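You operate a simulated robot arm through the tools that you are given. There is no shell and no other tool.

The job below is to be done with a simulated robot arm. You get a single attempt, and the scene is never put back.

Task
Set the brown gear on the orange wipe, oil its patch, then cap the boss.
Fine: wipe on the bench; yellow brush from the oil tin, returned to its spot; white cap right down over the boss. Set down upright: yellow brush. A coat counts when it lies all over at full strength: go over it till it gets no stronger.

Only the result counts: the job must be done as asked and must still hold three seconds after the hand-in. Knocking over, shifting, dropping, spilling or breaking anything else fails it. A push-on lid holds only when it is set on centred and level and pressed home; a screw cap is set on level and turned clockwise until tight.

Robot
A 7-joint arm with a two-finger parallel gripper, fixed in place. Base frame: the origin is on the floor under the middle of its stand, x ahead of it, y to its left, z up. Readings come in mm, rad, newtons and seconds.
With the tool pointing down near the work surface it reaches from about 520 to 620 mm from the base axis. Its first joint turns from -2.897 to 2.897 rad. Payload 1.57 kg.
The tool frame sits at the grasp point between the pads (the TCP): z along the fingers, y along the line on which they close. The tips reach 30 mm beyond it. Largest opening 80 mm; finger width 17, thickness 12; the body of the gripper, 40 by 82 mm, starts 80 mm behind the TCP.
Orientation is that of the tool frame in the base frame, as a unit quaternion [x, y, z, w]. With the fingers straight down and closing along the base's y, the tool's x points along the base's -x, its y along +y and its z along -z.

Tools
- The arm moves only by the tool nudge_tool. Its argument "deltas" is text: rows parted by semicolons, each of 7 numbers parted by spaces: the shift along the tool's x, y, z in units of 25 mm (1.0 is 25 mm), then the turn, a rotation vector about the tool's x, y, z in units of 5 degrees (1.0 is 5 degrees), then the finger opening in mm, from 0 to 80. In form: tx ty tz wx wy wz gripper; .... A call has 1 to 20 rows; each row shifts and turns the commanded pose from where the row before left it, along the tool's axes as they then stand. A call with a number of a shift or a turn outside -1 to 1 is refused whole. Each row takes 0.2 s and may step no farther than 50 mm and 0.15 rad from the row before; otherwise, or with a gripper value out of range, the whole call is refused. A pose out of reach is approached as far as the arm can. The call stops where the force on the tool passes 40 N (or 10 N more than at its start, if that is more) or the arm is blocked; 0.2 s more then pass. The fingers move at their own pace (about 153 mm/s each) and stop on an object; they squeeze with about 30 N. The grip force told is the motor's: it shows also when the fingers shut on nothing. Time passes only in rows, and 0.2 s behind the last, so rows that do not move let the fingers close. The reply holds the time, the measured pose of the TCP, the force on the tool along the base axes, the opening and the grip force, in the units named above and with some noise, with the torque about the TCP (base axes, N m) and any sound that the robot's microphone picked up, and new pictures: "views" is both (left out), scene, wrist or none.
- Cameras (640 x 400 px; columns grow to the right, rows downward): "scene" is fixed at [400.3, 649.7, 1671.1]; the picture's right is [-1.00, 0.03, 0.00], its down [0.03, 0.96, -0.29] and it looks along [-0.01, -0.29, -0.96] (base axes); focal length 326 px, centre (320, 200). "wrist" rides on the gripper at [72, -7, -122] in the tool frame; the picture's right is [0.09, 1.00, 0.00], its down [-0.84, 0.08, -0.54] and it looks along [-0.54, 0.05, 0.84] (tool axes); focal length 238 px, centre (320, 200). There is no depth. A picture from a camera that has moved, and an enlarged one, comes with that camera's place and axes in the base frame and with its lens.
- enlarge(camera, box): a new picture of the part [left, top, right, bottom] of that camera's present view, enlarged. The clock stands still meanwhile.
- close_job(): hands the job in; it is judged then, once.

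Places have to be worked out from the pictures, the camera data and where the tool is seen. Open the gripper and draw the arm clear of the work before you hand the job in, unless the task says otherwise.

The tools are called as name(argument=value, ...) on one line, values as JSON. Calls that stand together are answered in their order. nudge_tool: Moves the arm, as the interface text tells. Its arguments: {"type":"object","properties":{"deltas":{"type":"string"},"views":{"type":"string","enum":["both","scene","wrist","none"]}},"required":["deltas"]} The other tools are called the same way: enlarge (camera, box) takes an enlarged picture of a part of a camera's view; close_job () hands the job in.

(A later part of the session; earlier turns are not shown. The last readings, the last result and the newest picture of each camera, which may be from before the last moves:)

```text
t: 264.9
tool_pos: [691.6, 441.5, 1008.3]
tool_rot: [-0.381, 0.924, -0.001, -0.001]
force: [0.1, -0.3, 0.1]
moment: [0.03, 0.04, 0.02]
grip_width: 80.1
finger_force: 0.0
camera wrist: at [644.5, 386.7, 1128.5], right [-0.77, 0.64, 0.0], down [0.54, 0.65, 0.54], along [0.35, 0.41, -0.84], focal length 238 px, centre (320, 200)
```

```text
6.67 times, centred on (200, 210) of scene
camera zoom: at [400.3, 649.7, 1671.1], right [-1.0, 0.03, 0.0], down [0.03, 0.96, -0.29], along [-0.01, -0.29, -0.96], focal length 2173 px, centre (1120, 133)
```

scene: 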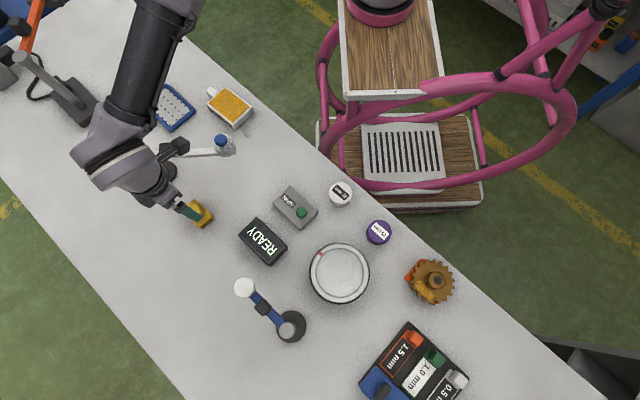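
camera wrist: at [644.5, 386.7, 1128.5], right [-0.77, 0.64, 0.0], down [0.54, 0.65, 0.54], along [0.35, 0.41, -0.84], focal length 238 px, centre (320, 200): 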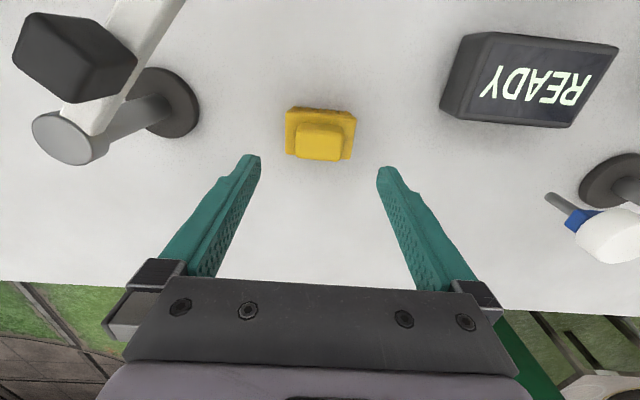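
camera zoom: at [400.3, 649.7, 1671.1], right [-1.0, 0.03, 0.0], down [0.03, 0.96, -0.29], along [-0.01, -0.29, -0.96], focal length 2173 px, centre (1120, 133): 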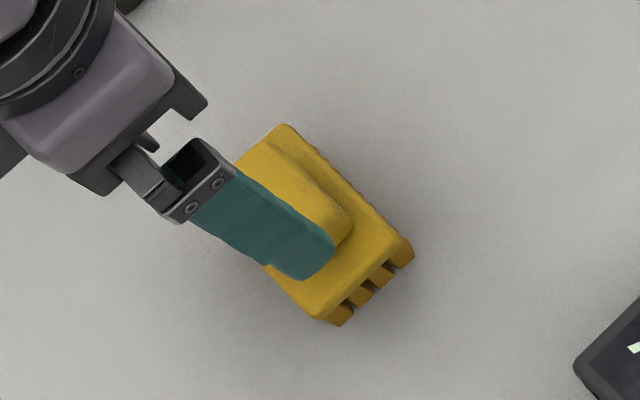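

The brush is upright and back within about 2 mm of where it started. Now for the white cap: I'll rise and move above it, near (340, 403).

nudge_tool(deltas="0 0 -1 0 0 0 80;0 0 -1 0 0 0 80;0 0 -1 0 0 0 80;0.92 0.739 0 0 0 0 80;0.92 0.739 0 0 0 0 80;0.92 0.739 0 0 0 0 80;0.92 0.739 0 0 0 0 80;0.92 0.739 0 0 0 0 80;0.92 0.739 0 0 0 0 80;0.92 0.739 0 0 0 0 80;0.92 0.739 0 0 0 0 80;0.92 0.739 0 0 0 0 80;0.92 0.739 0 0 0 0 80;0.92 0.739 0 0 0 0 80;0.92 0.739 0 0 0 0 80", views="both")

enlarge(camera="wrist", box=[240, 40, 420, 170])

enlarge(camera="scene", box=[395, 240, 465, 320])

```text
t: 268.1
tool_pos: [338.2, 403.0, 1083.0]
tool_rot: [-0.381, 0.924, -0.001, 0.0]
force: [0.5, -0.1, 0.2]
moment: [0.0, 0.02, 0.03]
grip_width: 80.0
finger_force: 0.0
camera wrist: at [292.1, 347.9, 1204.6], right [-0.77, 0.64, 0.0], down [0.54, 0.65, 0.54], along [0.35, 0.41, -0.84], focal length 238 px, centre (320, 200)
```

scene: 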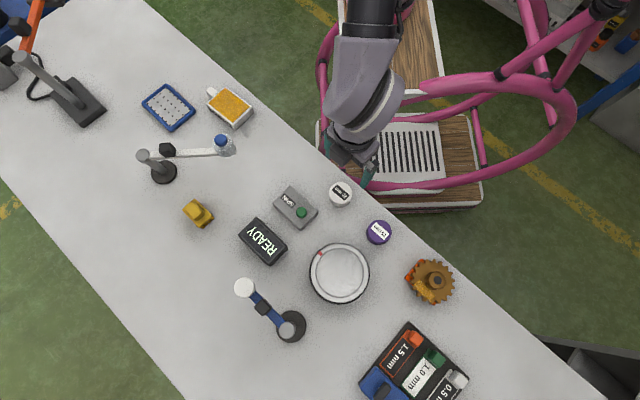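
wrist: 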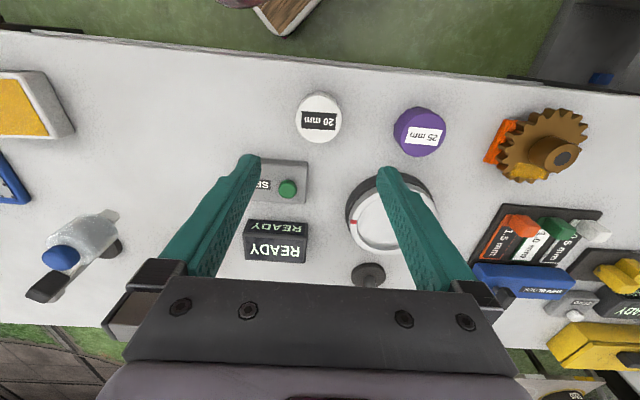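

```text
3.08 times, centred on (330, 105) of wrist
camera zoom: at [292.1, 347.9, 1204.6], right [-0.77, 0.64, 0.0], down [0.54, 0.65, 0.54], along [0.35, 0.41, -0.84], focal length 733 px, centre (289, 492)
```

zoom: 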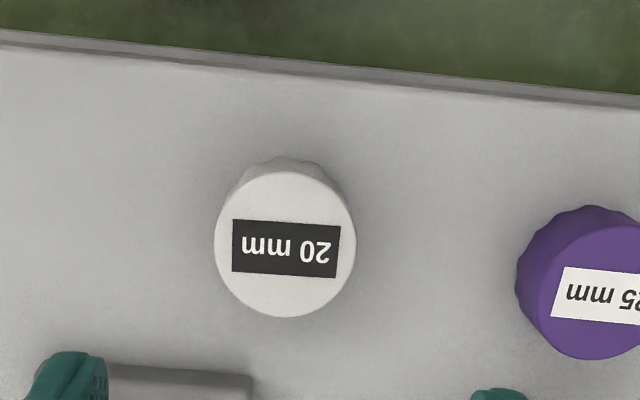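

```text
5.00 times, centred on (430, 280) of scene
camera zoom: at [400.3, 649.7, 1671.1], right [-1.0, 0.03, 0.0], down [0.03, 0.96, -0.29], along [-0.01, -0.29, -0.96], focal length 1630 px, centre (-230, -200)
```

zoom: 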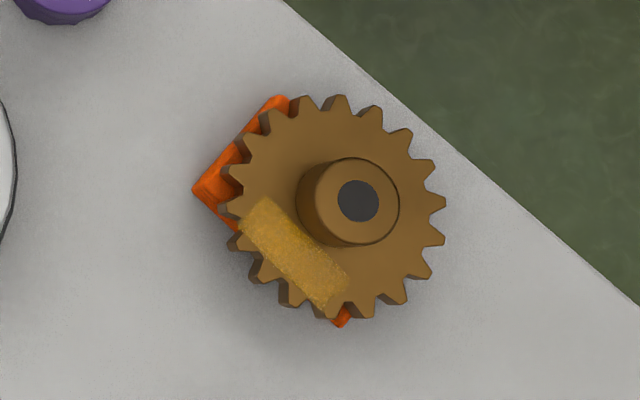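

The white cap is 55 mm across with its top at about z 912, almost directly under the tool. I'll descend to just above it and refine.

nudge_tool(deltas="0 0 1 0 0 0 80;0 0 1 0 0 0 80;0 0 1 0 0 0 80;0 0 0.8 0 0 0 80", views="wrist")

enlarge(camera="wrist", box=[230, 70, 410, 200])

```text
t: 269.1
tool_pos: [338.8, 402.8, 990.1]
tool_rot: [-0.381, 0.924, -0.001, -0.001]
force: [-0.6, -0.5, -0.3]
moment: [0.01, -0.01, 0.0]
grip_width: 79.7
finger_force: 0.0
camera wrist: at [291.5, 347.8, 1110.0], right [-0.77, 0.64, 0.0], down [0.54, 0.65, 0.54], along [0.35, 0.41, -0.84], focal length 238 px, centre (320, 200)
```

wrist: 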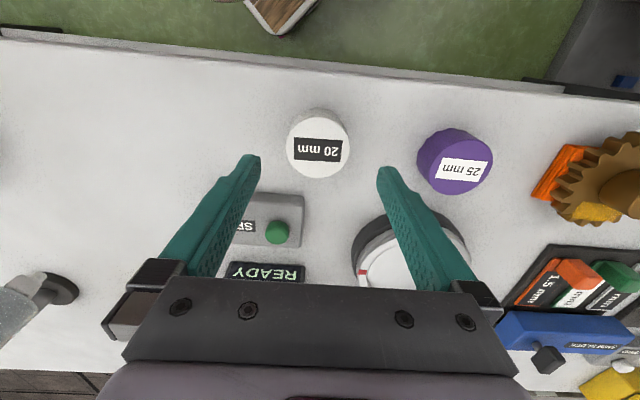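

```text
3.08 times, centred on (320, 135) of wrist
camera zoom: at [291.5, 347.8, 1110.0], right [-0.77, 0.64, 0.0], down [0.54, 0.65, 0.54], along [0.35, 0.41, -0.84], focal length 733 px, centre (320, 400)
```

zoom: 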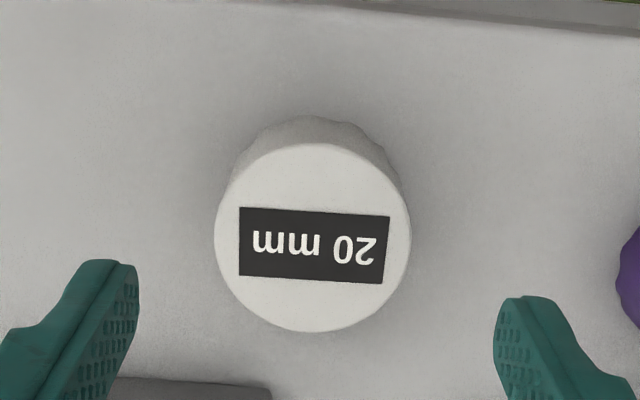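

The cap centre is within about 2 mm of the tool and its top is at about z 908. I'll shift 2 mm and lower so the fingers straddle it with the tips about 12 mm above the bench, then close.

nudge_tool(deltas="0 -0.07 1 0 0 0 80;0 0 0.9 0 0 0 80", views="wrist")

enlarge(camera="wrist", box=[220, 90, 420, 230])

```text
t: 269.6
tool_pos: [338.2, 401.9, 941.4]
tool_rot: [-0.381, 0.924, -0.001, 0.0]
force: [0.2, 0.3, 0.3]
moment: [0.0, -0.02, -0.02]
grip_width: 80.0
finger_force: 0.2
camera wrist: at [292.0, 347.1, 1062.3], right [-0.77, 0.64, 0.0], down [0.54, 0.65, 0.54], along [0.35, 0.41, -0.84], focal length 238 px, centre (320, 200)
```

wrist: 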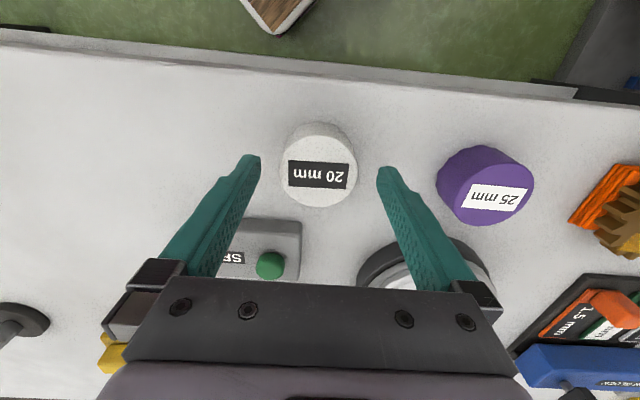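

```text
2.86 times, centred on (320, 160) of wrist
camera zoom: at [292.0, 347.1, 1062.3], right [-0.77, 0.64, 0.0], down [0.54, 0.65, 0.54], along [0.35, 0.41, -0.84], focal length 681 px, centre (320, 314)
```

zoom: 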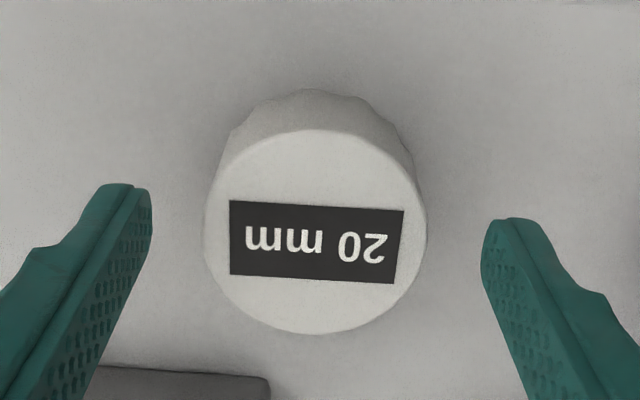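

nudge_tool(deltas="-0.08 -0.05 0.4 0 0 0 80;0 0 0.4 0 0 0 80;0 0 0 0 0 0 66;0 0 0 0 0 0 60;0 0 0 0 0 0 54;0 0 0 0 0 0 48;0 0 0 0 0 0 48", views="both")

enlarge(camera="wrist", box=[220, 90, 420, 230])

```text
t: 271.2
tool_pos: [341.0, 403.9, 920.3]
tool_rot: [-0.382, 0.924, -0.002, -0.001]
force: [0.7, -0.5, 0.1]
moment: [-0.01, -0.01, 0.02]
grip_width: 54.5
finger_force: 30.0
camera wrist: at [294.6, 348.6, 1041.0], right [-0.77, 0.64, 0.0], down [0.54, 0.65, 0.54], along [0.35, 0.41, -0.84], focal length 238 px, centre (320, 200)
```

scene: 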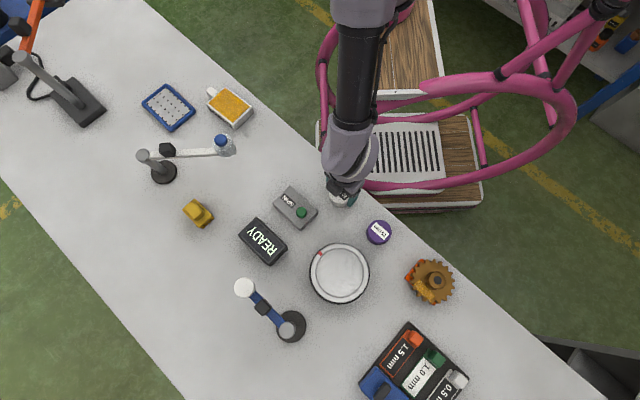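
wrist: 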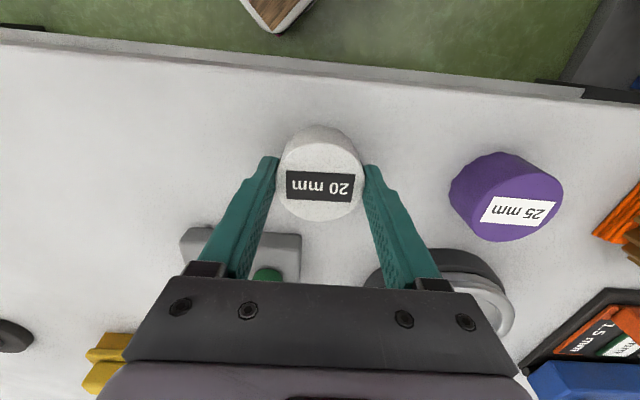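

```text
2.86 times, centred on (320, 160) of wrist
camera zoom: at [294.6, 348.6, 1041.0], right [-0.77, 0.64, 0.0], down [0.54, 0.65, 0.54], along [0.35, 0.41, -0.84], focal length 681 px, centre (320, 314)
```

zoom: 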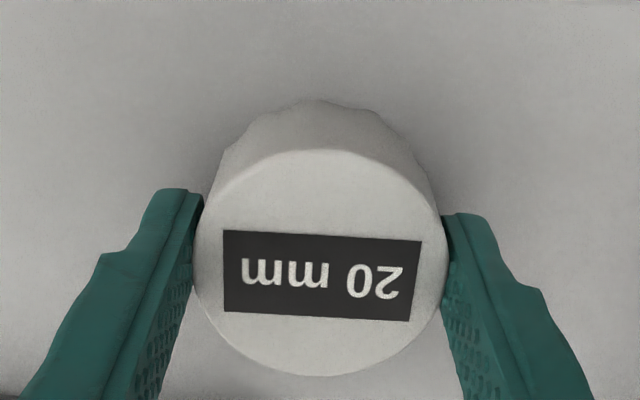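

The cap is held at 54.5 mm. To get it exactly centred on the tool in both directions, I'll open slightly, turn the tool 90° about its own axis, and close again. The cap stays on the bench throughout.

nudge_tool(deltas="0 0 0 0 0 0 58;0 0 0 0 0 0 66;0 0 0 0 0 -1 66;0 0 0 0 0 -1 66;0 0 0 0 0 -1 66;0 0 0 0 0 -1 66;0 0 0 0 0 -1 66;0 0 0 0 0 -1 66;0 0 0 0 0 -1 66;0 0 0 0 0 -1 66;0 0 0 0 0 -1 66;0 0 0 0 0 -1 66;0 0 0 0 0 -1 66;0 0 0 0 0 -1 66;0 0 0 0 0 -1 66;0 0 0 0 0 -1 66;0 0 0 0 0 -1 66;0 0 0 0 0 -1 66;0 0 0 0 0 -1 66;0 0 0 0 0 -1 66", views="both")

enlarge(camera="wrist", box=[220, 90, 420, 230])

```text
t: 275.4
tool_pos: [343.3, 403.0, 920.2]
tool_rot: [0.924, -0.383, 0.002, 0.002]
force: [-0.6, 0.1, 0.0]
moment: [-0.01, -0.01, 0.02]
grip_width: 66.3
finger_force: 0.1
camera wrist: at [397.6, 357.4, 1040.7], right [-0.64, -0.77, 0.0], down [-0.65, 0.54, 0.54], along [-0.42, 0.34, -0.84], focal length 238 px, centre (320, 200)
```

scene: 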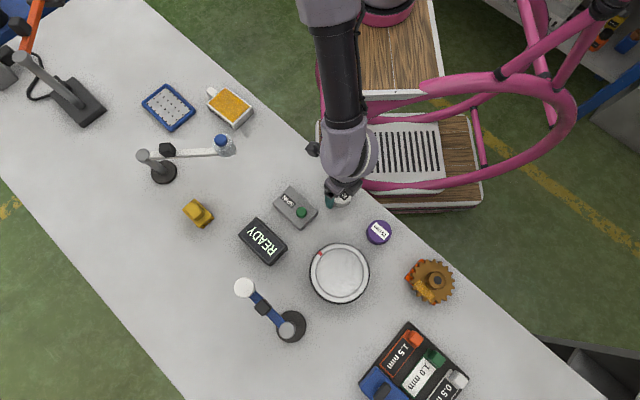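
wrist: 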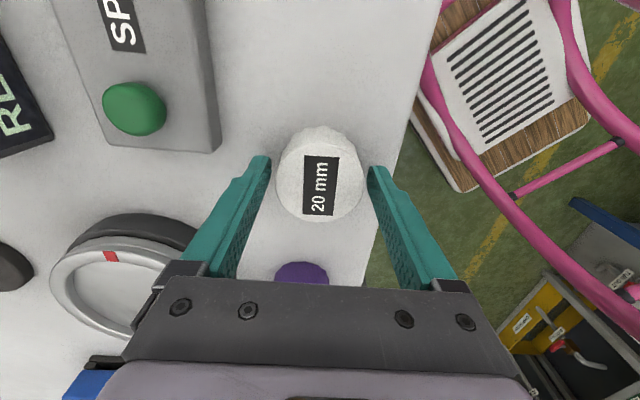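

```text
2.86 times, centred on (320, 160) of wrist
camera zoom: at [397.6, 357.4, 1040.7], right [-0.64, -0.77, 0.0], down [-0.65, 0.54, 0.54], along [-0.42, 0.34, -0.84], focal length 681 px, centre (320, 314)
```

zoom: 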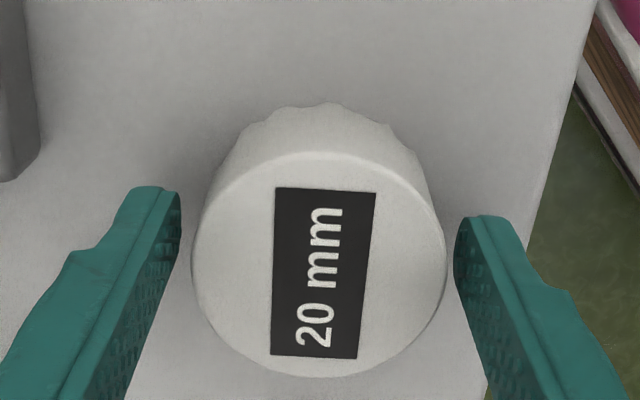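

The turn worked and the cap is already within about 1 mm of centre. Closing will centre it on this axis too.

nudge_tool(deltas="0 0 0 0 0 0 60;0 0 0 0 0 0 56;0 0 0 0 0 0 52;0 0 0 0 0 0 48;0 0 0 0 0 0 48", views="wrist")

enlarge(camera="wrist", box=[220, 90, 420, 230])

```text
t: 276.6
tool_pos: [341.5, 403.7, 920.0]
tool_rot: [0.924, -0.383, 0.0, 0.001]
force: [0.1, -0.8, 1.4]
moment: [-0.02, -0.04, 0.01]
grip_width: 53.7
finger_force: 30.5
camera wrist: at [397.4, 357.4, 1040.6], right [-0.64, -0.77, 0.0], down [-0.65, 0.54, 0.54], along [-0.42, 0.34, -0.84], focal length 238 px, centre (320, 200)
```

wrist: 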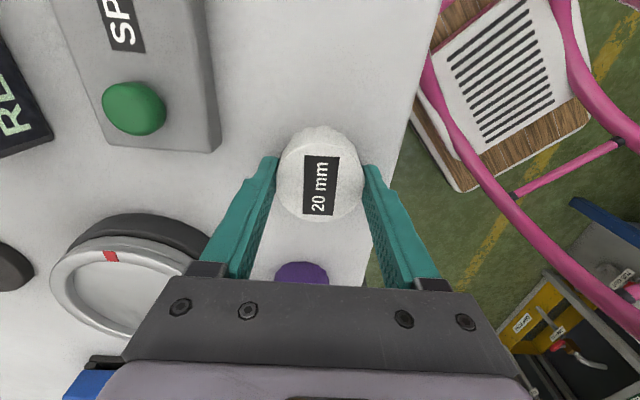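

```text
2.86 times, centred on (320, 160) of wrist
camera zoom: at [397.4, 357.4, 1040.6], right [-0.64, -0.77, 0.0], down [-0.65, 0.54, 0.54], along [-0.42, 0.34, -0.84], focal length 681 px, centre (320, 314)
```

zoom: 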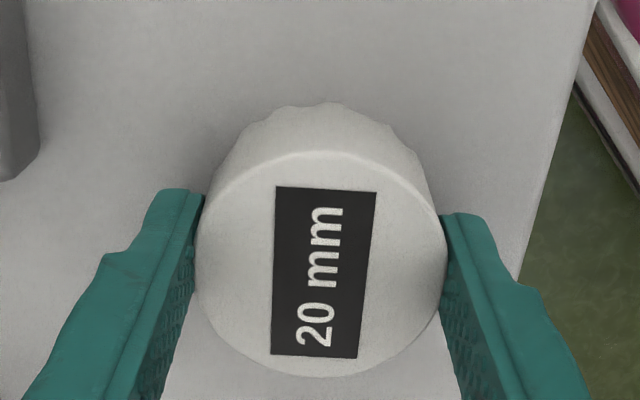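

The cap is now centred on the tool axis in both directions. I'll leave it there, and first go to the gear to centre the gripper on the boss the same way, so I know the exact offset between the two.

nudge_tool(deltas="0 0 0 0 0 0 58;0 0 0 0 0 0 66;0 0 -0.9 0 0 0 66;0 0 -0.9 0 0 0 66;0 0 -0.9 0 0 0 66;0 0 -0.9 0 0 0 66;-0.98 -0.0377 0 0 0 0 66;-0.98 -0.0377 0 0 0 0 66;-0.98 -0.0377 0 0 0 0 66;-0.98 -0.0377 0 0 0 0 66;-0.98 -0.0377 0 0 0 0 66;-0.98 -0.0377 0 0 0 0 66;-0.98 -0.0377 0 0 0 0 66;-0.98 -0.0377 0 0 0 0 66;-0.98 -0.0377 0 0 0 0 66;-0.98 -0.0377 0 0 0 0 66;-0.98 -0.0377 0 0 0 0 66;-0.98 -0.0377 0 0 0 0 66", views="both")

enlarge(camera="wrist", box=[220, 60, 420, 200])

enlarge(camera="scene", box=[310, 160, 370, 220])

```text
t: 280.4
tool_pos: [144.6, 618.3, 1010.5]
tool_rot: [0.923, -0.385, -0.001, 0.001]
force: [0.9, 0.5, -0.5]
moment: [0.01, 0.02, 0.01]
grip_width: 66.1
finger_force: 0.0
camera wrist: at [199.0, 572.7, 1131.1], right [-0.64, -0.77, 0.0], down [-0.65, 0.54, 0.54], along [-0.42, 0.34, -0.84], focal length 238 px, centre (320, 200)
```

scene: 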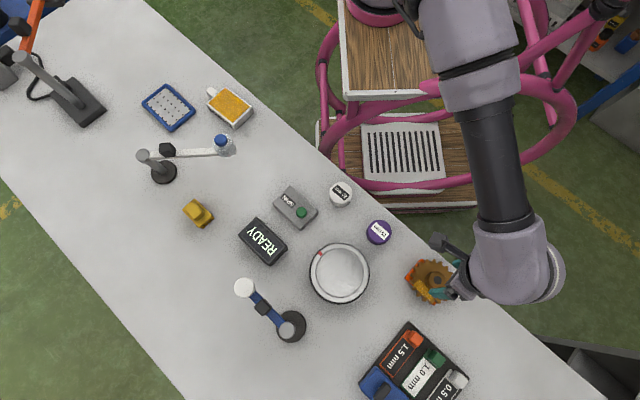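
wrist: 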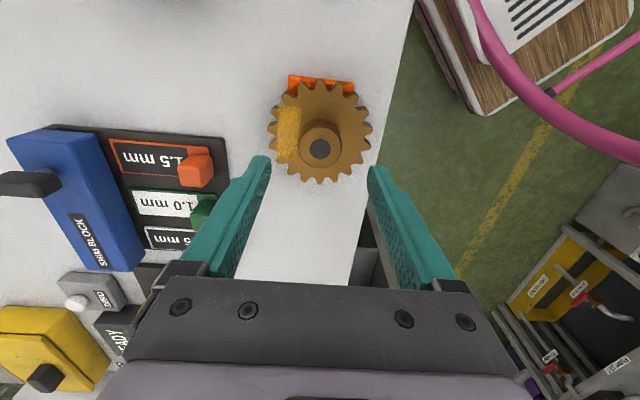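

```text
2.86 times, centred on (320, 130) of wrist
camera zoom: at [199.0, 572.7, 1131.1], right [-0.64, -0.77, 0.0], down [-0.65, 0.54, 0.54], along [-0.42, 0.34, -0.84], focal length 681 px, centre (320, 400)
```

zoom: 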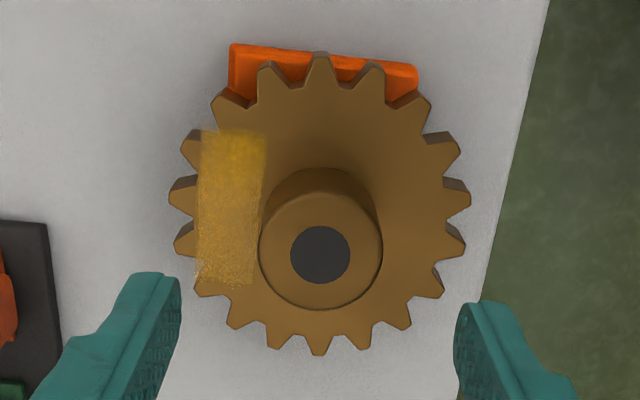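

```text
6.67 times, centred on (340, 190) of scene
camera zoom: at [400.3, 649.7, 1671.1], right [-1.0, 0.03, 0.0], down [0.03, 0.96, -0.29], along [-0.01, -0.29, -0.96], focal length 2173 px, centre (187, 267)
```

zoom: 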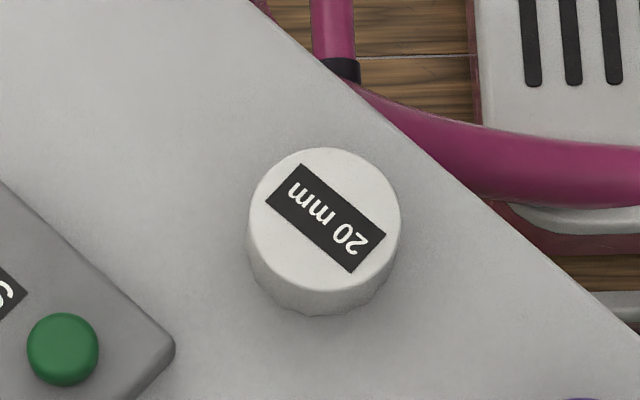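

enlarge(camera="wrist", box=[265, 95, 330, 170])

enlarge(camera="wrist", box=[270, 100, 310, 145])

enlarge(camera="wrist", box=[270, 130, 310, 175])

```text
5.33 times, centred on (298, 132) of wrist
camera zoom: at [199.0, 572.7, 1131.1], right [-0.64, -0.77, 0.0], down [-0.65, 0.54, 0.54], along [-0.42, 0.34, -0.84], focal length 1271 px, centre (440, 560)
```

zoom: 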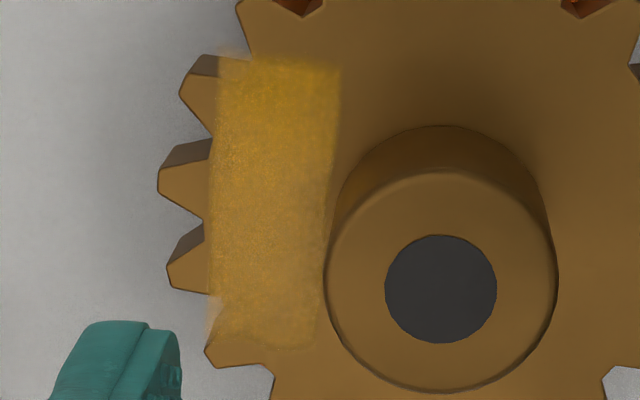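

```text
8.89 times, centred on (290, 122) of wrist
camera zoom: at [199.0, 572.7, 1131.1], right [-0.64, -0.77, 0.0], down [-0.65, 0.54, 0.54], along [-0.42, 0.34, -0.84], focal length 2119 px, centre (587, 889)
```

zoom: 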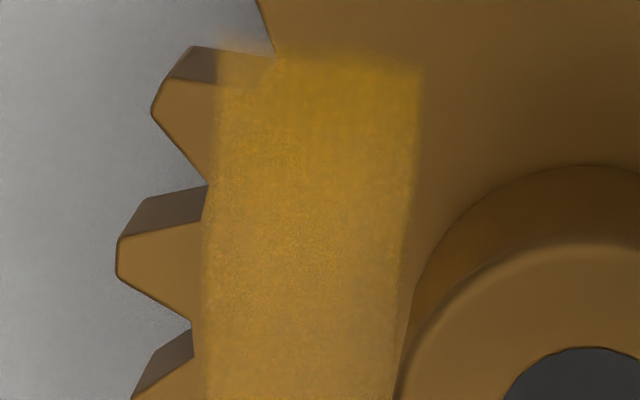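

```text
8.89 times, centred on (290, 152) of wrist
camera zoom: at [199.0, 572.7, 1131.1], right [-0.64, -0.77, 0.0], down [-0.65, 0.54, 0.54], along [-0.42, 0.34, -0.84], focal length 2119 px, centre (587, 622)
```

zoom: 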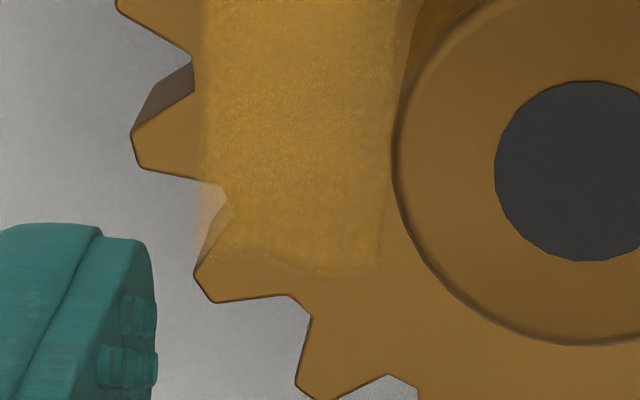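

From this angle and unshadowed, the +y end of the coat really does fade, so it isn't at full strength all over yet. The cap isn't on, so I'll fetch the brush again and fix that. First I'll rise and turn the tool back.

nudge_tool(deltas="0 0 -1 0 0 1 80;0 0 -1 0 0 1 80;0 0 -1 0 0 1 80;0 0 0 0 0 1 80;0 0 0 0 0 1 80;0 0 0 0 0 1 80;0 0 0 0 0 1 80;0 0 0 0 0 1 80;0 0 0 0 0 1 80;0 0 0 0 0 1 80;0 0 0 0 0 1 80;0 0 0 0 0 1 80;0 0 0 0 0 1 80;0 0 0 0 0 1 80;0 0 0 0 0 1 80;0 0 0 0 0 1 80;0 0 0 0 0 1 80;0 0 0 0 0 1 80", views="wrist")

nudge_tool(deltas="-0.5 -0.975 0 0 0 0 80;-0.5 -0.975 0 0 0 0 80;-0.5 -0.975 0 0 0 0 80;-0.5 -0.975 0 0 0 0 80;-0.5 -0.975 0 0 0 0 80;-0.5 -0.975 0 0 0 0 80;-0.5 -0.975 0 0 0 0 80;-0.5 -0.975 0 0 0 0 80;-0.5 -0.975 0 0 0 0 80;-0.5 -0.975 0 0 0 0 80;-0.5 -0.975 0 0 0 0 80;-0.5 -0.975 0 0 0 0 80;-0.5 -0.975 0 0 0 0 80;-0.5 -0.975 0 0 0 0 80;-0.5 -0.975 0 0 0 0 80;-0.5 -0.975 0 0 0 0 80;-0.5 -0.975 0 0 0 0 80;-0.5 -0.975 0 0 0 0 80;-0.5 -0.975 0 0 0 0 80", views="both")

enlarge(camera="scene", box=[412, 274, 440, 302])

```text
t: 284.2
tool_pos: [142.6, 619.3, 1083.4]
tool_rot: [-0.381, 0.925, -0.001, 0.0]
force: [0.1, -0.3, -0.2]
moment: [0.0, 0.0, 0.0]
grip_width: 79.8
finger_force: 0.0
camera wrist: at [96.4, 564.0, 1204.3], right [-0.77, 0.64, 0.0], down [0.54, 0.65, 0.54], along [0.35, 0.41, -0.84], focal length 238 px, centre (320, 200)
```

wrist: 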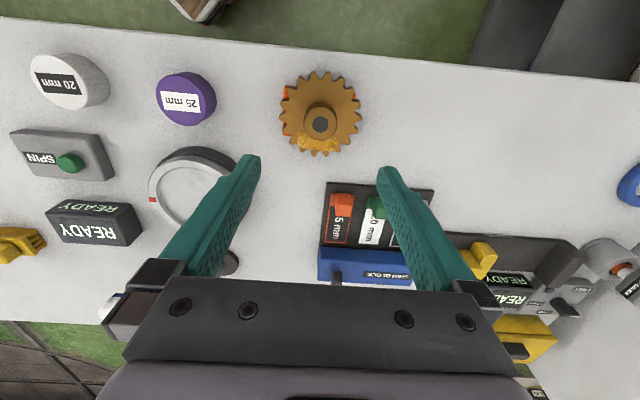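

```text
t: 288.2
tool_pos: [637.4, 459.6, 1084.3]
tool_rot: [-0.382, 0.924, -0.002, 0.0]
force: [-1.2, 0.9, 0.5]
moment: [-0.05, -0.05, -0.01]
grip_width: 79.7
finger_force: 0.0
camera wrist: at [589.8, 404.4, 1205.4], right [-0.77, 0.64, 0.0], down [0.54, 0.65, 0.54], along [0.35, 0.41, -0.84], focal length 238 px, centre (320, 200)
```

scene: 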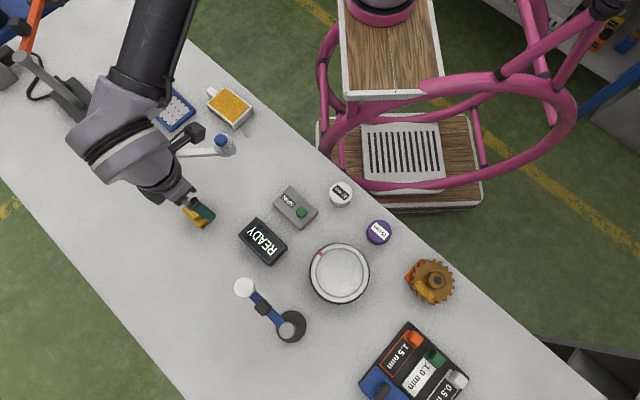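
wrist: 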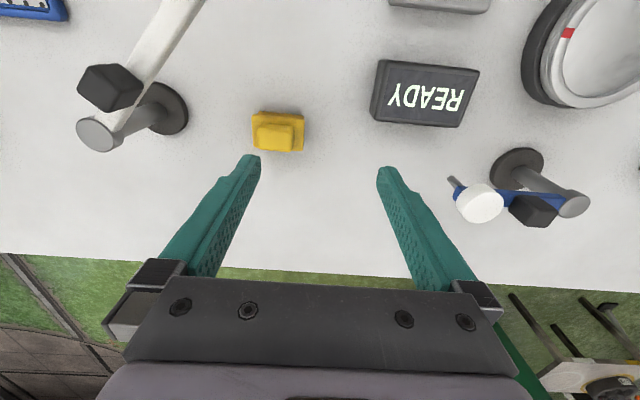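

```text
14.29 times, centred on (426, 288) of scene
camera zoom: at [400.3, 649.7, 1671.1], right [-1.0, 0.03, 0.0], down [0.03, 0.96, -0.29], along [-0.01, -0.29, -0.96], focal length 4657 px, centre (-1194, -1057)
```

zoom: 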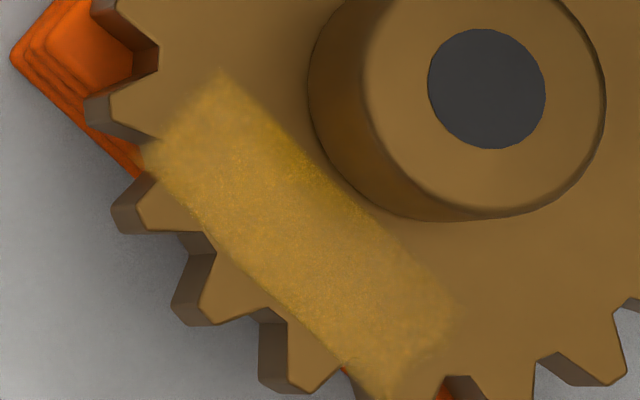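

The fixed view agrees that the +y end fades slightly. I'll pick up the brush again with the same grasp as before.

nudge_tool(deltas="-0.34 -0.686 0 0 0 0 80;-0.34 -0.686 0 0 0 0 80;-0.34 -0.686 0 0 0 0 80;0 0 1 0 0 0 80;0 0 1 0 0 0 80;0 0 1 0 0 0 80;0 0 1 0 0 0 80;0 0 0.9 0 0 0 80", views="wrist")

enlarge(camera="wrist", box=[230, 90, 410, 220])

```text
t: 290.1
tool_pos: [692.0, 439.9, 963.4]
tool_rot: [-0.381, 0.925, -0.002, 0.0]
force: [-0.3, -0.5, 0.8]
moment: [-0.02, 0.01, 0.01]
grip_width: 80.0
finger_force: 0.1
camera wrist: at [646.0, 383.9, 1083.9], right [-0.77, 0.64, 0.0], down [0.54, 0.65, 0.54], along [0.35, 0.41, -0.84], focal length 238 px, centre (320, 200)
```

wrist: 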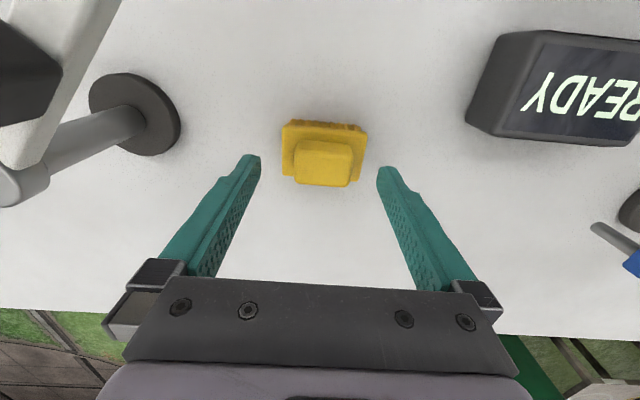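

```text
3.08 times, centred on (320, 155) of wrist
camera zoom: at [646.0, 383.9, 1083.9], right [-0.77, 0.64, 0.0], down [0.54, 0.65, 0.54], along [0.35, 0.41, -0.84], focal length 733 px, centre (320, 338)
```

zoom: 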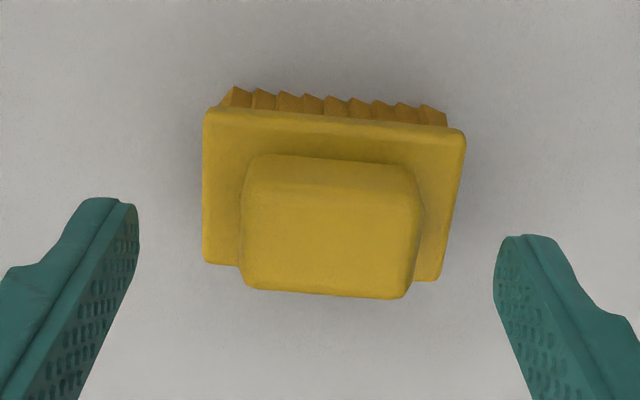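

nudge_tool(deltas="0 0.11 0.5 0 0 0 80;0 0 0.37 0 0 0 80;0 0 0 0 0 0 66;0 0 0 0 0 0 56;0 0 0 0 0 0 48;0 0 0 0 0 0 42;0 0 0 0 0 0 36;0 0 0 0 0 0 36", views="wrist")

enlarge(camera="wrist", box=[230, 90, 410, 220])

```text
t: 291.9
tool_pos: [690.4, 440.3, 940.9]
tool_rot: [-0.382, 0.924, -0.001, 0.0]
force: [-0.2, 1.0, 0.4]
moment: [-0.01, 0.0, 0.04]
grip_width: 40.9
finger_force: 30.3
camera wrist: at [643.4, 385.7, 1061.7], right [-0.77, 0.64, 0.0], down [0.54, 0.65, 0.54], along [0.35, 0.41, -0.84], focal length 238 px, centre (320, 200)
```

wrist: 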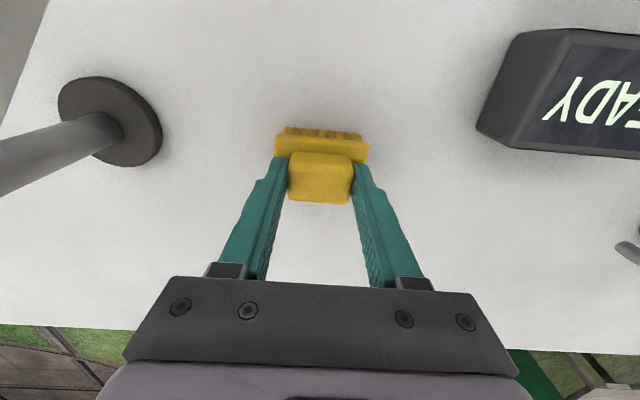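

```text
3.08 times, centred on (320, 155) of wrist
camera zoom: at [643.4, 385.7, 1061.7], right [-0.77, 0.64, 0.0], down [0.54, 0.65, 0.54], along [0.35, 0.41, -0.84], focal length 733 px, centre (320, 338)
```

zoom: 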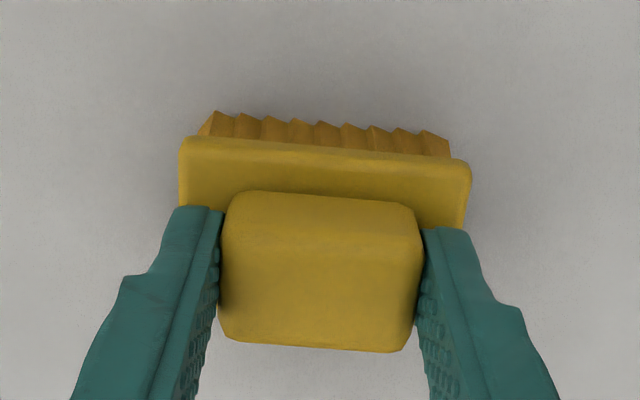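

Grasped at 40.9 mm, z 940.9. I'll lift and carry it to the tin.

nudge_tool(deltas="0 0 -0.2 0 0 0 36;0 0 -0.6 0 0 0 36;0 0 -1 0 0 0 36;0 0 -1 0 0 0 36;0 0 -1 0 0 0 36;0 0 -1 0 0 0 36;0 0 -1 0 0 0 36;0 0 -1 0 0 0 36;0 0 -1 0 0 0 36;0 0 -1 0 0 0 36", views="none")

nudge_tool(deltas="0.928 -0.595 0 0 0 0 36;0.928 -0.595 0 0 0 0 36;0.928 -0.595 0 0 0 0 36;0.928 -0.595 0 0 0 0 36;0.928 -0.595 0 0 0 0 36;0.928 -0.595 0 0 0 0 36;0.928 -0.595 0 0 0 0 36;0.928 -0.595 0 0 0 0 36;0.928 -0.595 0 0 0 0 36;0.928 -0.595 0 0 0 0 36;0.928 -0.595 0 0 0 0 36;0 0 1 0 0 0 36;0 0 1 0 0 0 36;0 0 1 0 0 0 36;0 0 1 0 0 0 36;0 0 1 0 0 0 36;0 0 1 0 0 0 36", views="both")

enlarge(camera="scene", box=[190, 70, 260, 130])

```text
t: 294.1
tool_pos: [689.6, 443.0, 1159.7]
tool_rot: [-0.381, 0.925, -0.002, -0.001]
force: [0.5, 0.0, -0.9]
moment: [-0.04, 0.01, 0.01]
grip_width: 41.4
finger_force: 29.6
```

```text
t: 297.6
tool_pos: [625.0, 147.0, 1011.4]
tool_rot: [-0.381, 0.925, -0.002, 0.0]
force: [-0.5, 0.2, -1.3]
moment: [0.04, -0.02, 0.03]
grip_width: 40.9
finger_force: 30.4
camera wrist: at [578.6, 91.5, 1132.5], right [-0.77, 0.64, 0.0], down [0.54, 0.65, 0.54], along [0.35, 0.41, -0.84], focal length 238 px, centre (320, 200)
```

scene: 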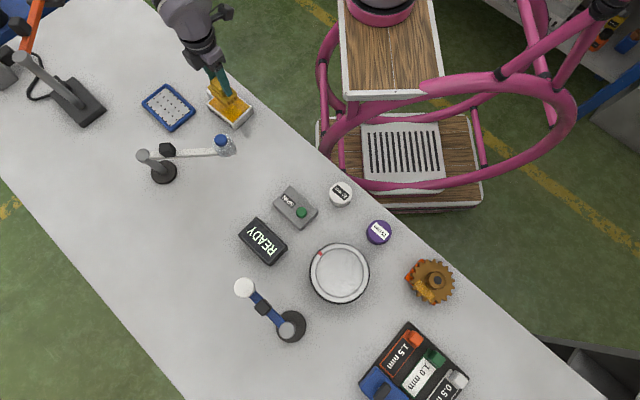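
wrist: 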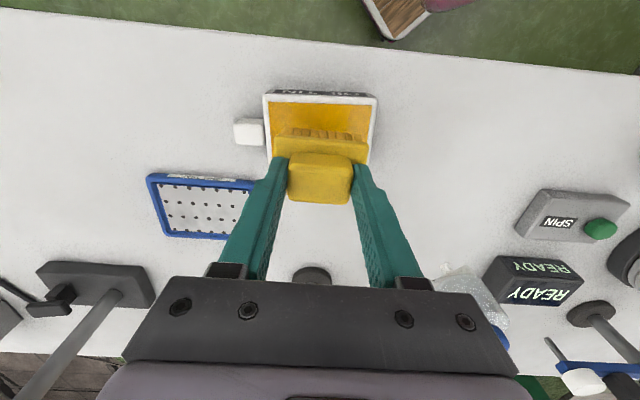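

```text
6.67 times, centred on (225, 100) of scene
camera zoom: at [400.3, 649.7, 1671.1], right [-1.0, 0.03, 0.0], down [0.03, 0.96, -0.29], along [-0.01, -0.29, -0.96], focal length 2173 px, centre (953, 867)
```

zoom: 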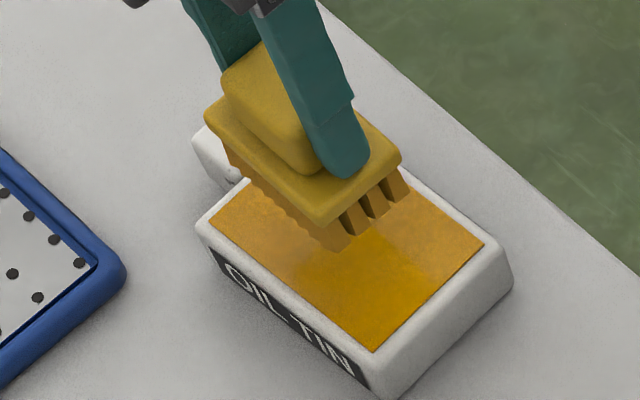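

nudge_tool(deltas="0 0 1 0 0 0 36;0 0 0.4 0 0 0 36;0 0 0.12 0 0 0 36;0 0 0.06 0 0 0 36;0 0 0.04 0 0 0 36", views="none")

```text
t: 298.9
tool_pos: [625.1, 145.2, 970.7]
tool_rot: [-0.381, 0.924, -0.002, 0.0]
force: [-0.4, 0.5, 0.8]
moment: [0.08, 0.04, 0.0]
grip_width: 41.2
finger_force: 29.7
```

nudge_tool(deltas="0 0 0.04 0 0 0 36;0 0 0 0 0 0 36;0 0 0 0 0 0 36;0 0 0 0 0 0 36;0 0 0 0 0 0 36", views="none")

```text
t: 300.1
tool_pos: [625.7, 144.7, 971.6]
tool_rot: [-0.382, 0.924, -0.001, 0.0]
force: [2.2, 3.2, 15.5]
moment: [0.22, -0.05, 0.03]
grip_width: 41.1
finger_force: 30.0
```

Recharged. I'll travel back to the gear, this time placing the brush's −y edge region over the weak +y end of the patch.

nudge_tool(deltas="0 0 -0.3 0 0 0 36;0 0 -0.8 0 0 0 36;0 0 -1 0 0 0 36;0 0 -1 0 0 0 36;0 0 -1 0 0 0 36;0 0 -1 0 0 0 36;0 0 -0.5 0 0 0 36;-0.043 0.9633 0 0 0 0 36;-0.043 0.9633 0 0 0 0 36;-0.043 0.9633 0 0 0 0 36;-0.043 0.9633 0 0 0 0 36;-0.043 0.9633 0 0 0 0 36;-0.043 0.9633 0 0 0 0 36;-0.043 0.9633 0 0 0 0 36;-0.043 0.9633 0 0 0 0 36;-0.043 0.9633 0 0 0 0 36;-0.043 0.9633 0 0 0 0 36;-0.043 0.9633 0 0 0 0 36;-0.043 0.9633 0 0 0 0 36;-0.043 0.9633 0 0 0 0 36", views="none")

nudge_tool(deltas="-0.043 0.9633 0 0 0 0 36;-0.043 0.9633 0 0 0 0 36;-0.043 0.9633 0 0 0 0 36;-0.043 0.9633 0 0 0 0 36;-0.043 0.9633 0 0 0 0 36;-0.043 0.9633 0 0 0 0 36;-0.043 0.9633 0 0 0 0 36;-0.043 0.9633 0 0 0 0 36;-0.043 0.9633 0 0 0 0 36;-0.043 0.9633 0 0 0 0 36;-0.043 0.9633 0 0 0 0 36;-0.043 0.9633 0 0 0 0 36;-0.043 0.9633 0 0 0 0 36;-0.043 0.9633 0 0 0 0 36;-0.043 0.9633 0 0 0 0 36;-0.043 0.9633 0 0 0 0 36;-0.043 0.9633 0 0 0 0 36", views="none")

nudge_tool(deltas="0 0 1 0 0 0 36;0 0 1 0 0 0 36;0 0 1 0 0 0 36;0 0 0.9 0 0 0 36", views="wrist")

enlarge(camera="wrist", box=[200, 20, 400, 210])

```text
t: 304.2
tool_pos: [414.1, 377.8, 1109.9]
tool_rot: [-0.382, 0.924, -0.002, 0.0]
force: [0.4, -0.9, -1.8]
moment: [0.02, 0.0, 0.0]
grip_width: 40.8
finger_force: 29.5
```

```text
t: 307.9
tool_pos: [138.0, 680.3, 1109.1]
tool_rot: [-0.381, 0.925, -0.002, -0.001]
force: [-0.3, -0.5, -0.4]
moment: [0.03, 0.0, 0.0]
grip_width: 41.1
finger_force: 29.9
```

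```text
t: 308.9
tool_pos: [139.0, 681.6, 1010.0]
tool_rot: [-0.381, 0.925, -0.001, -0.001]
force: [0.3, 0.1, 0.1]
moment: [0.0, 0.0, -0.01]
grip_width: 41.2
finger_force: 29.4
camera wrist: at [92.1, 626.4, 1130.8], right [-0.77, 0.64, 0.0], down [0.54, 0.65, 0.54], along [0.35, 0.41, -0.84], focal length 238 px, centre (320, 200)
```

wrist: 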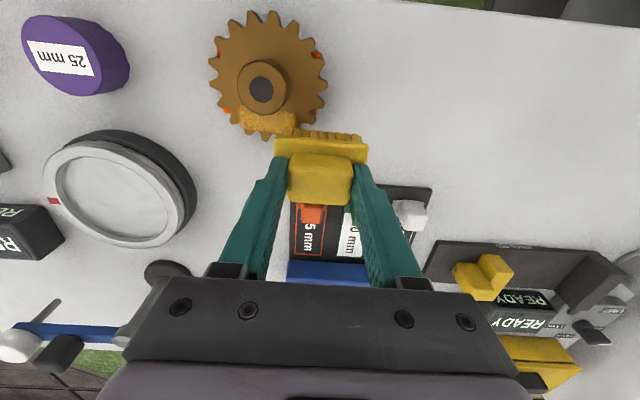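

```text
2.11 times, centred on (300, 115) of wrist
camera zoom: at [92.1, 626.4, 1130.8], right [-0.77, 0.64, 0.0], down [0.54, 0.65, 0.54], along [0.35, 0.41, -0.84], focal length 502 px, centre (362, 379)
```

zoom: 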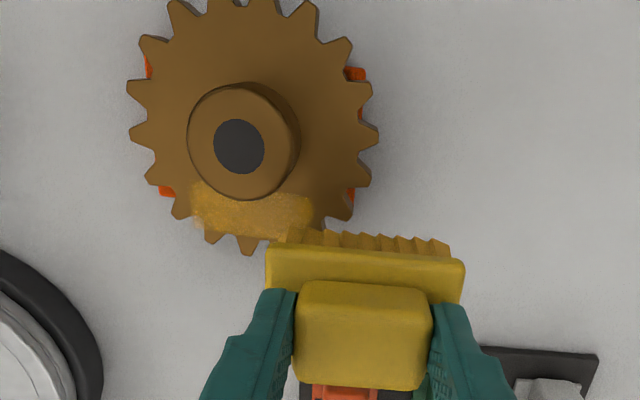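

nudge_tool(deltas="0.09 -0.2 0.8 0 0 0 36;0 0 0.6 0 0 0 36;0 0 0.08 0 0 0 36;0 0 0.04 0 0 0 36", views="none")

```text
t: 309.9
tool_pos: [139.8, 676.4, 974.0]
tool_rot: [-0.382, 0.924, -0.001, 0.0]
force: [-0.5, -0.2, -1.5]
moment: [-0.02, -0.03, -0.02]
grip_width: 40.8
finger_force: 30.0
```

nudge_tool(deltas="0 0 0.08 0 0 0 36;0 0 0.05 0 0 0 36;0 0 0.03 0 0 0 36", views="none")

```text
t: 310.6
tool_pos: [139.8, 676.3, 972.5]
tool_rot: [-0.382, 0.924, 0.001, -0.001]
force: [1.3, 0.2, 24.8]
moment: [-0.47, -0.04, 0.04]
grip_width: 41.2
finger_force: 29.9
```

nudge_tool(deltas="0 0 -0.04 0 0 0 36;0 0 0 0 0 0 36;0 -0.1 0 0 0 0 36;0 -0.1 0 0 0 0 36;0 -0.1 0 0 0 0 36;0 0.1 0 0 0 0 36;0 0.1 0 0 0 0 36;0 -0.1 0 0 0 0 36;0 -0.1 0 0 0 0 36;0 -0.1 0 0 0 0 36;0 0.1 0 0 0 0 36;0 0.1 0 0 0 0 36;0 -0.1 0 0 0 0 36;0 -0.1 0 0 0 0 36;0 -0.1 0 0 0 0 36;0 0.1 0 0 0 0 36;0 0.1 0 0 0 0 36;0 -0.1 0 0 0 0 36", views="none")

nudge_tool(deltas="0 -0.16 0 0 0 0 36;0 -0.16 0 0 0 0 36;0 -0.16 0 0 0 0 36;0 0.16 0 0 0 0 36;0 0.16 0 0 0 0 36;0 -0.16 0 0 0 0 36;0 -0.16 0 0 0 0 36;0 -0.16 0 0 0 0 36;0 0.16 0 0 0 0 36;0 0.16 0 0 0 0 36;0 -0.16 0 0 0 0 36;0 -0.16 0 0 0 0 36;0 -0.16 0 0 0 0 36;0 0.16 0 0 0 0 36;0 0.16 0 0 0 0 36;0 -0.16 0 0 0 0 36;0 -0.16 0 0 0 0 36", views="none")

```text
t: 314.4
tool_pos: [146.7, 667.7, 969.0]
tool_rot: [-0.382, 0.924, -0.002, 0.0]
force: [-0.9, 1.0, 3.8]
moment: [0.06, -0.05, -0.01]
grip_width: 41.0
finger_force: 29.9
```

```text
t: 318.1
tool_pos: [162.0, 655.4, 969.3]
tool_rot: [-0.382, 0.924, 0.0, -0.001]
force: [-1.4, 2.2, 6.1]
moment: [0.12, 0.02, 0.01]
grip_width: 41.2
finger_force: 29.6
```

nudge_tool(deltas="0 0 -0.4 0 0 0 36;0 0 -1 0 0 0 36;0 0 -1 0 0 0 36;0 0 -1 0 0 0 36;1 -0.5 0 0 0 0 36;1 -0.5 0 0 0 0 36;1 -0.5 0 0 0 0 36;1 -0.5 0 0 0 0 36;1 -0.5 0 0 0 0 36", views="wrist")

enlarge(camera="scene", box=[412, 274, 440, 302])

enlarge(camera="scene", box=[405, 250, 455, 310])

enlarge(camera="scene", box=[420, 200, 510, 280])

```text
t: 320.1
tool_pos: [116.7, 523.4, 1054.1]
tool_rot: [-0.381, 0.924, -0.003, -0.001]
force: [-0.5, 0.4, -0.5]
moment: [-0.01, -0.02, 0.01]
grip_width: 41.3
finger_force: 29.9
camera wrist: at [70.4, 467.8, 1175.0], right [-0.77, 0.64, 0.0], down [0.54, 0.65, 0.54], along [0.35, 0.41, -0.84], focal length 238 px, centre (320, 200)
```

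wrist: 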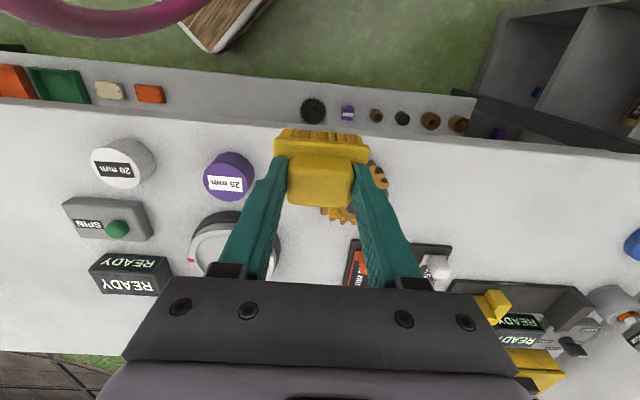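

```text
14.29 times, centred on (426, 288) of scene
camera zoom: at [400.3, 649.7, 1671.1], right [-1.0, 0.03, 0.0], down [0.03, 0.96, -0.29], along [-0.01, -0.29, -0.96], focal length 4657 px, centre (-1194, -1057)
```

zoom: 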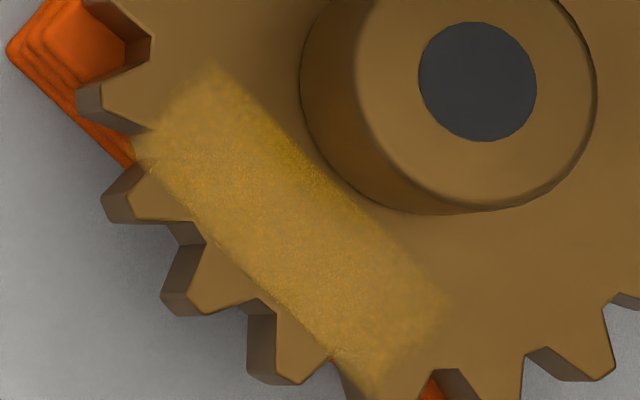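

```text
6.67 times, centred on (430, 280) of scene
camera zoom: at [400.3, 649.7, 1671.1], right [-1.0, 0.03, 0.0], down [0.03, 0.96, -0.29], along [-0.01, -0.29, -0.96], focal length 2173 px, centre (-413, -333)
```

zoom: 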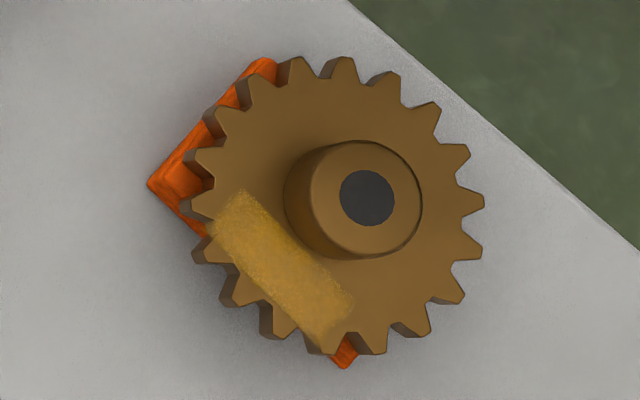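

```text
5.00 times, centred on (465, 240) of scene
camera zoom: at [400.3, 649.7, 1671.1], right [-1.0, 0.03, 0.0], down [0.03, 0.96, -0.29], along [-0.01, -0.29, -0.96], focal length 1630 px, centre (-405, 0)
```

zoom: 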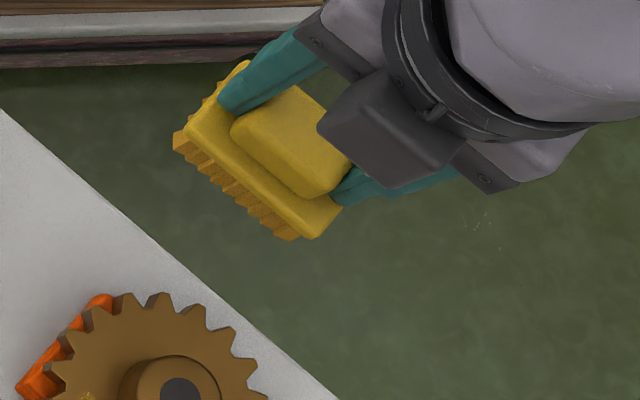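

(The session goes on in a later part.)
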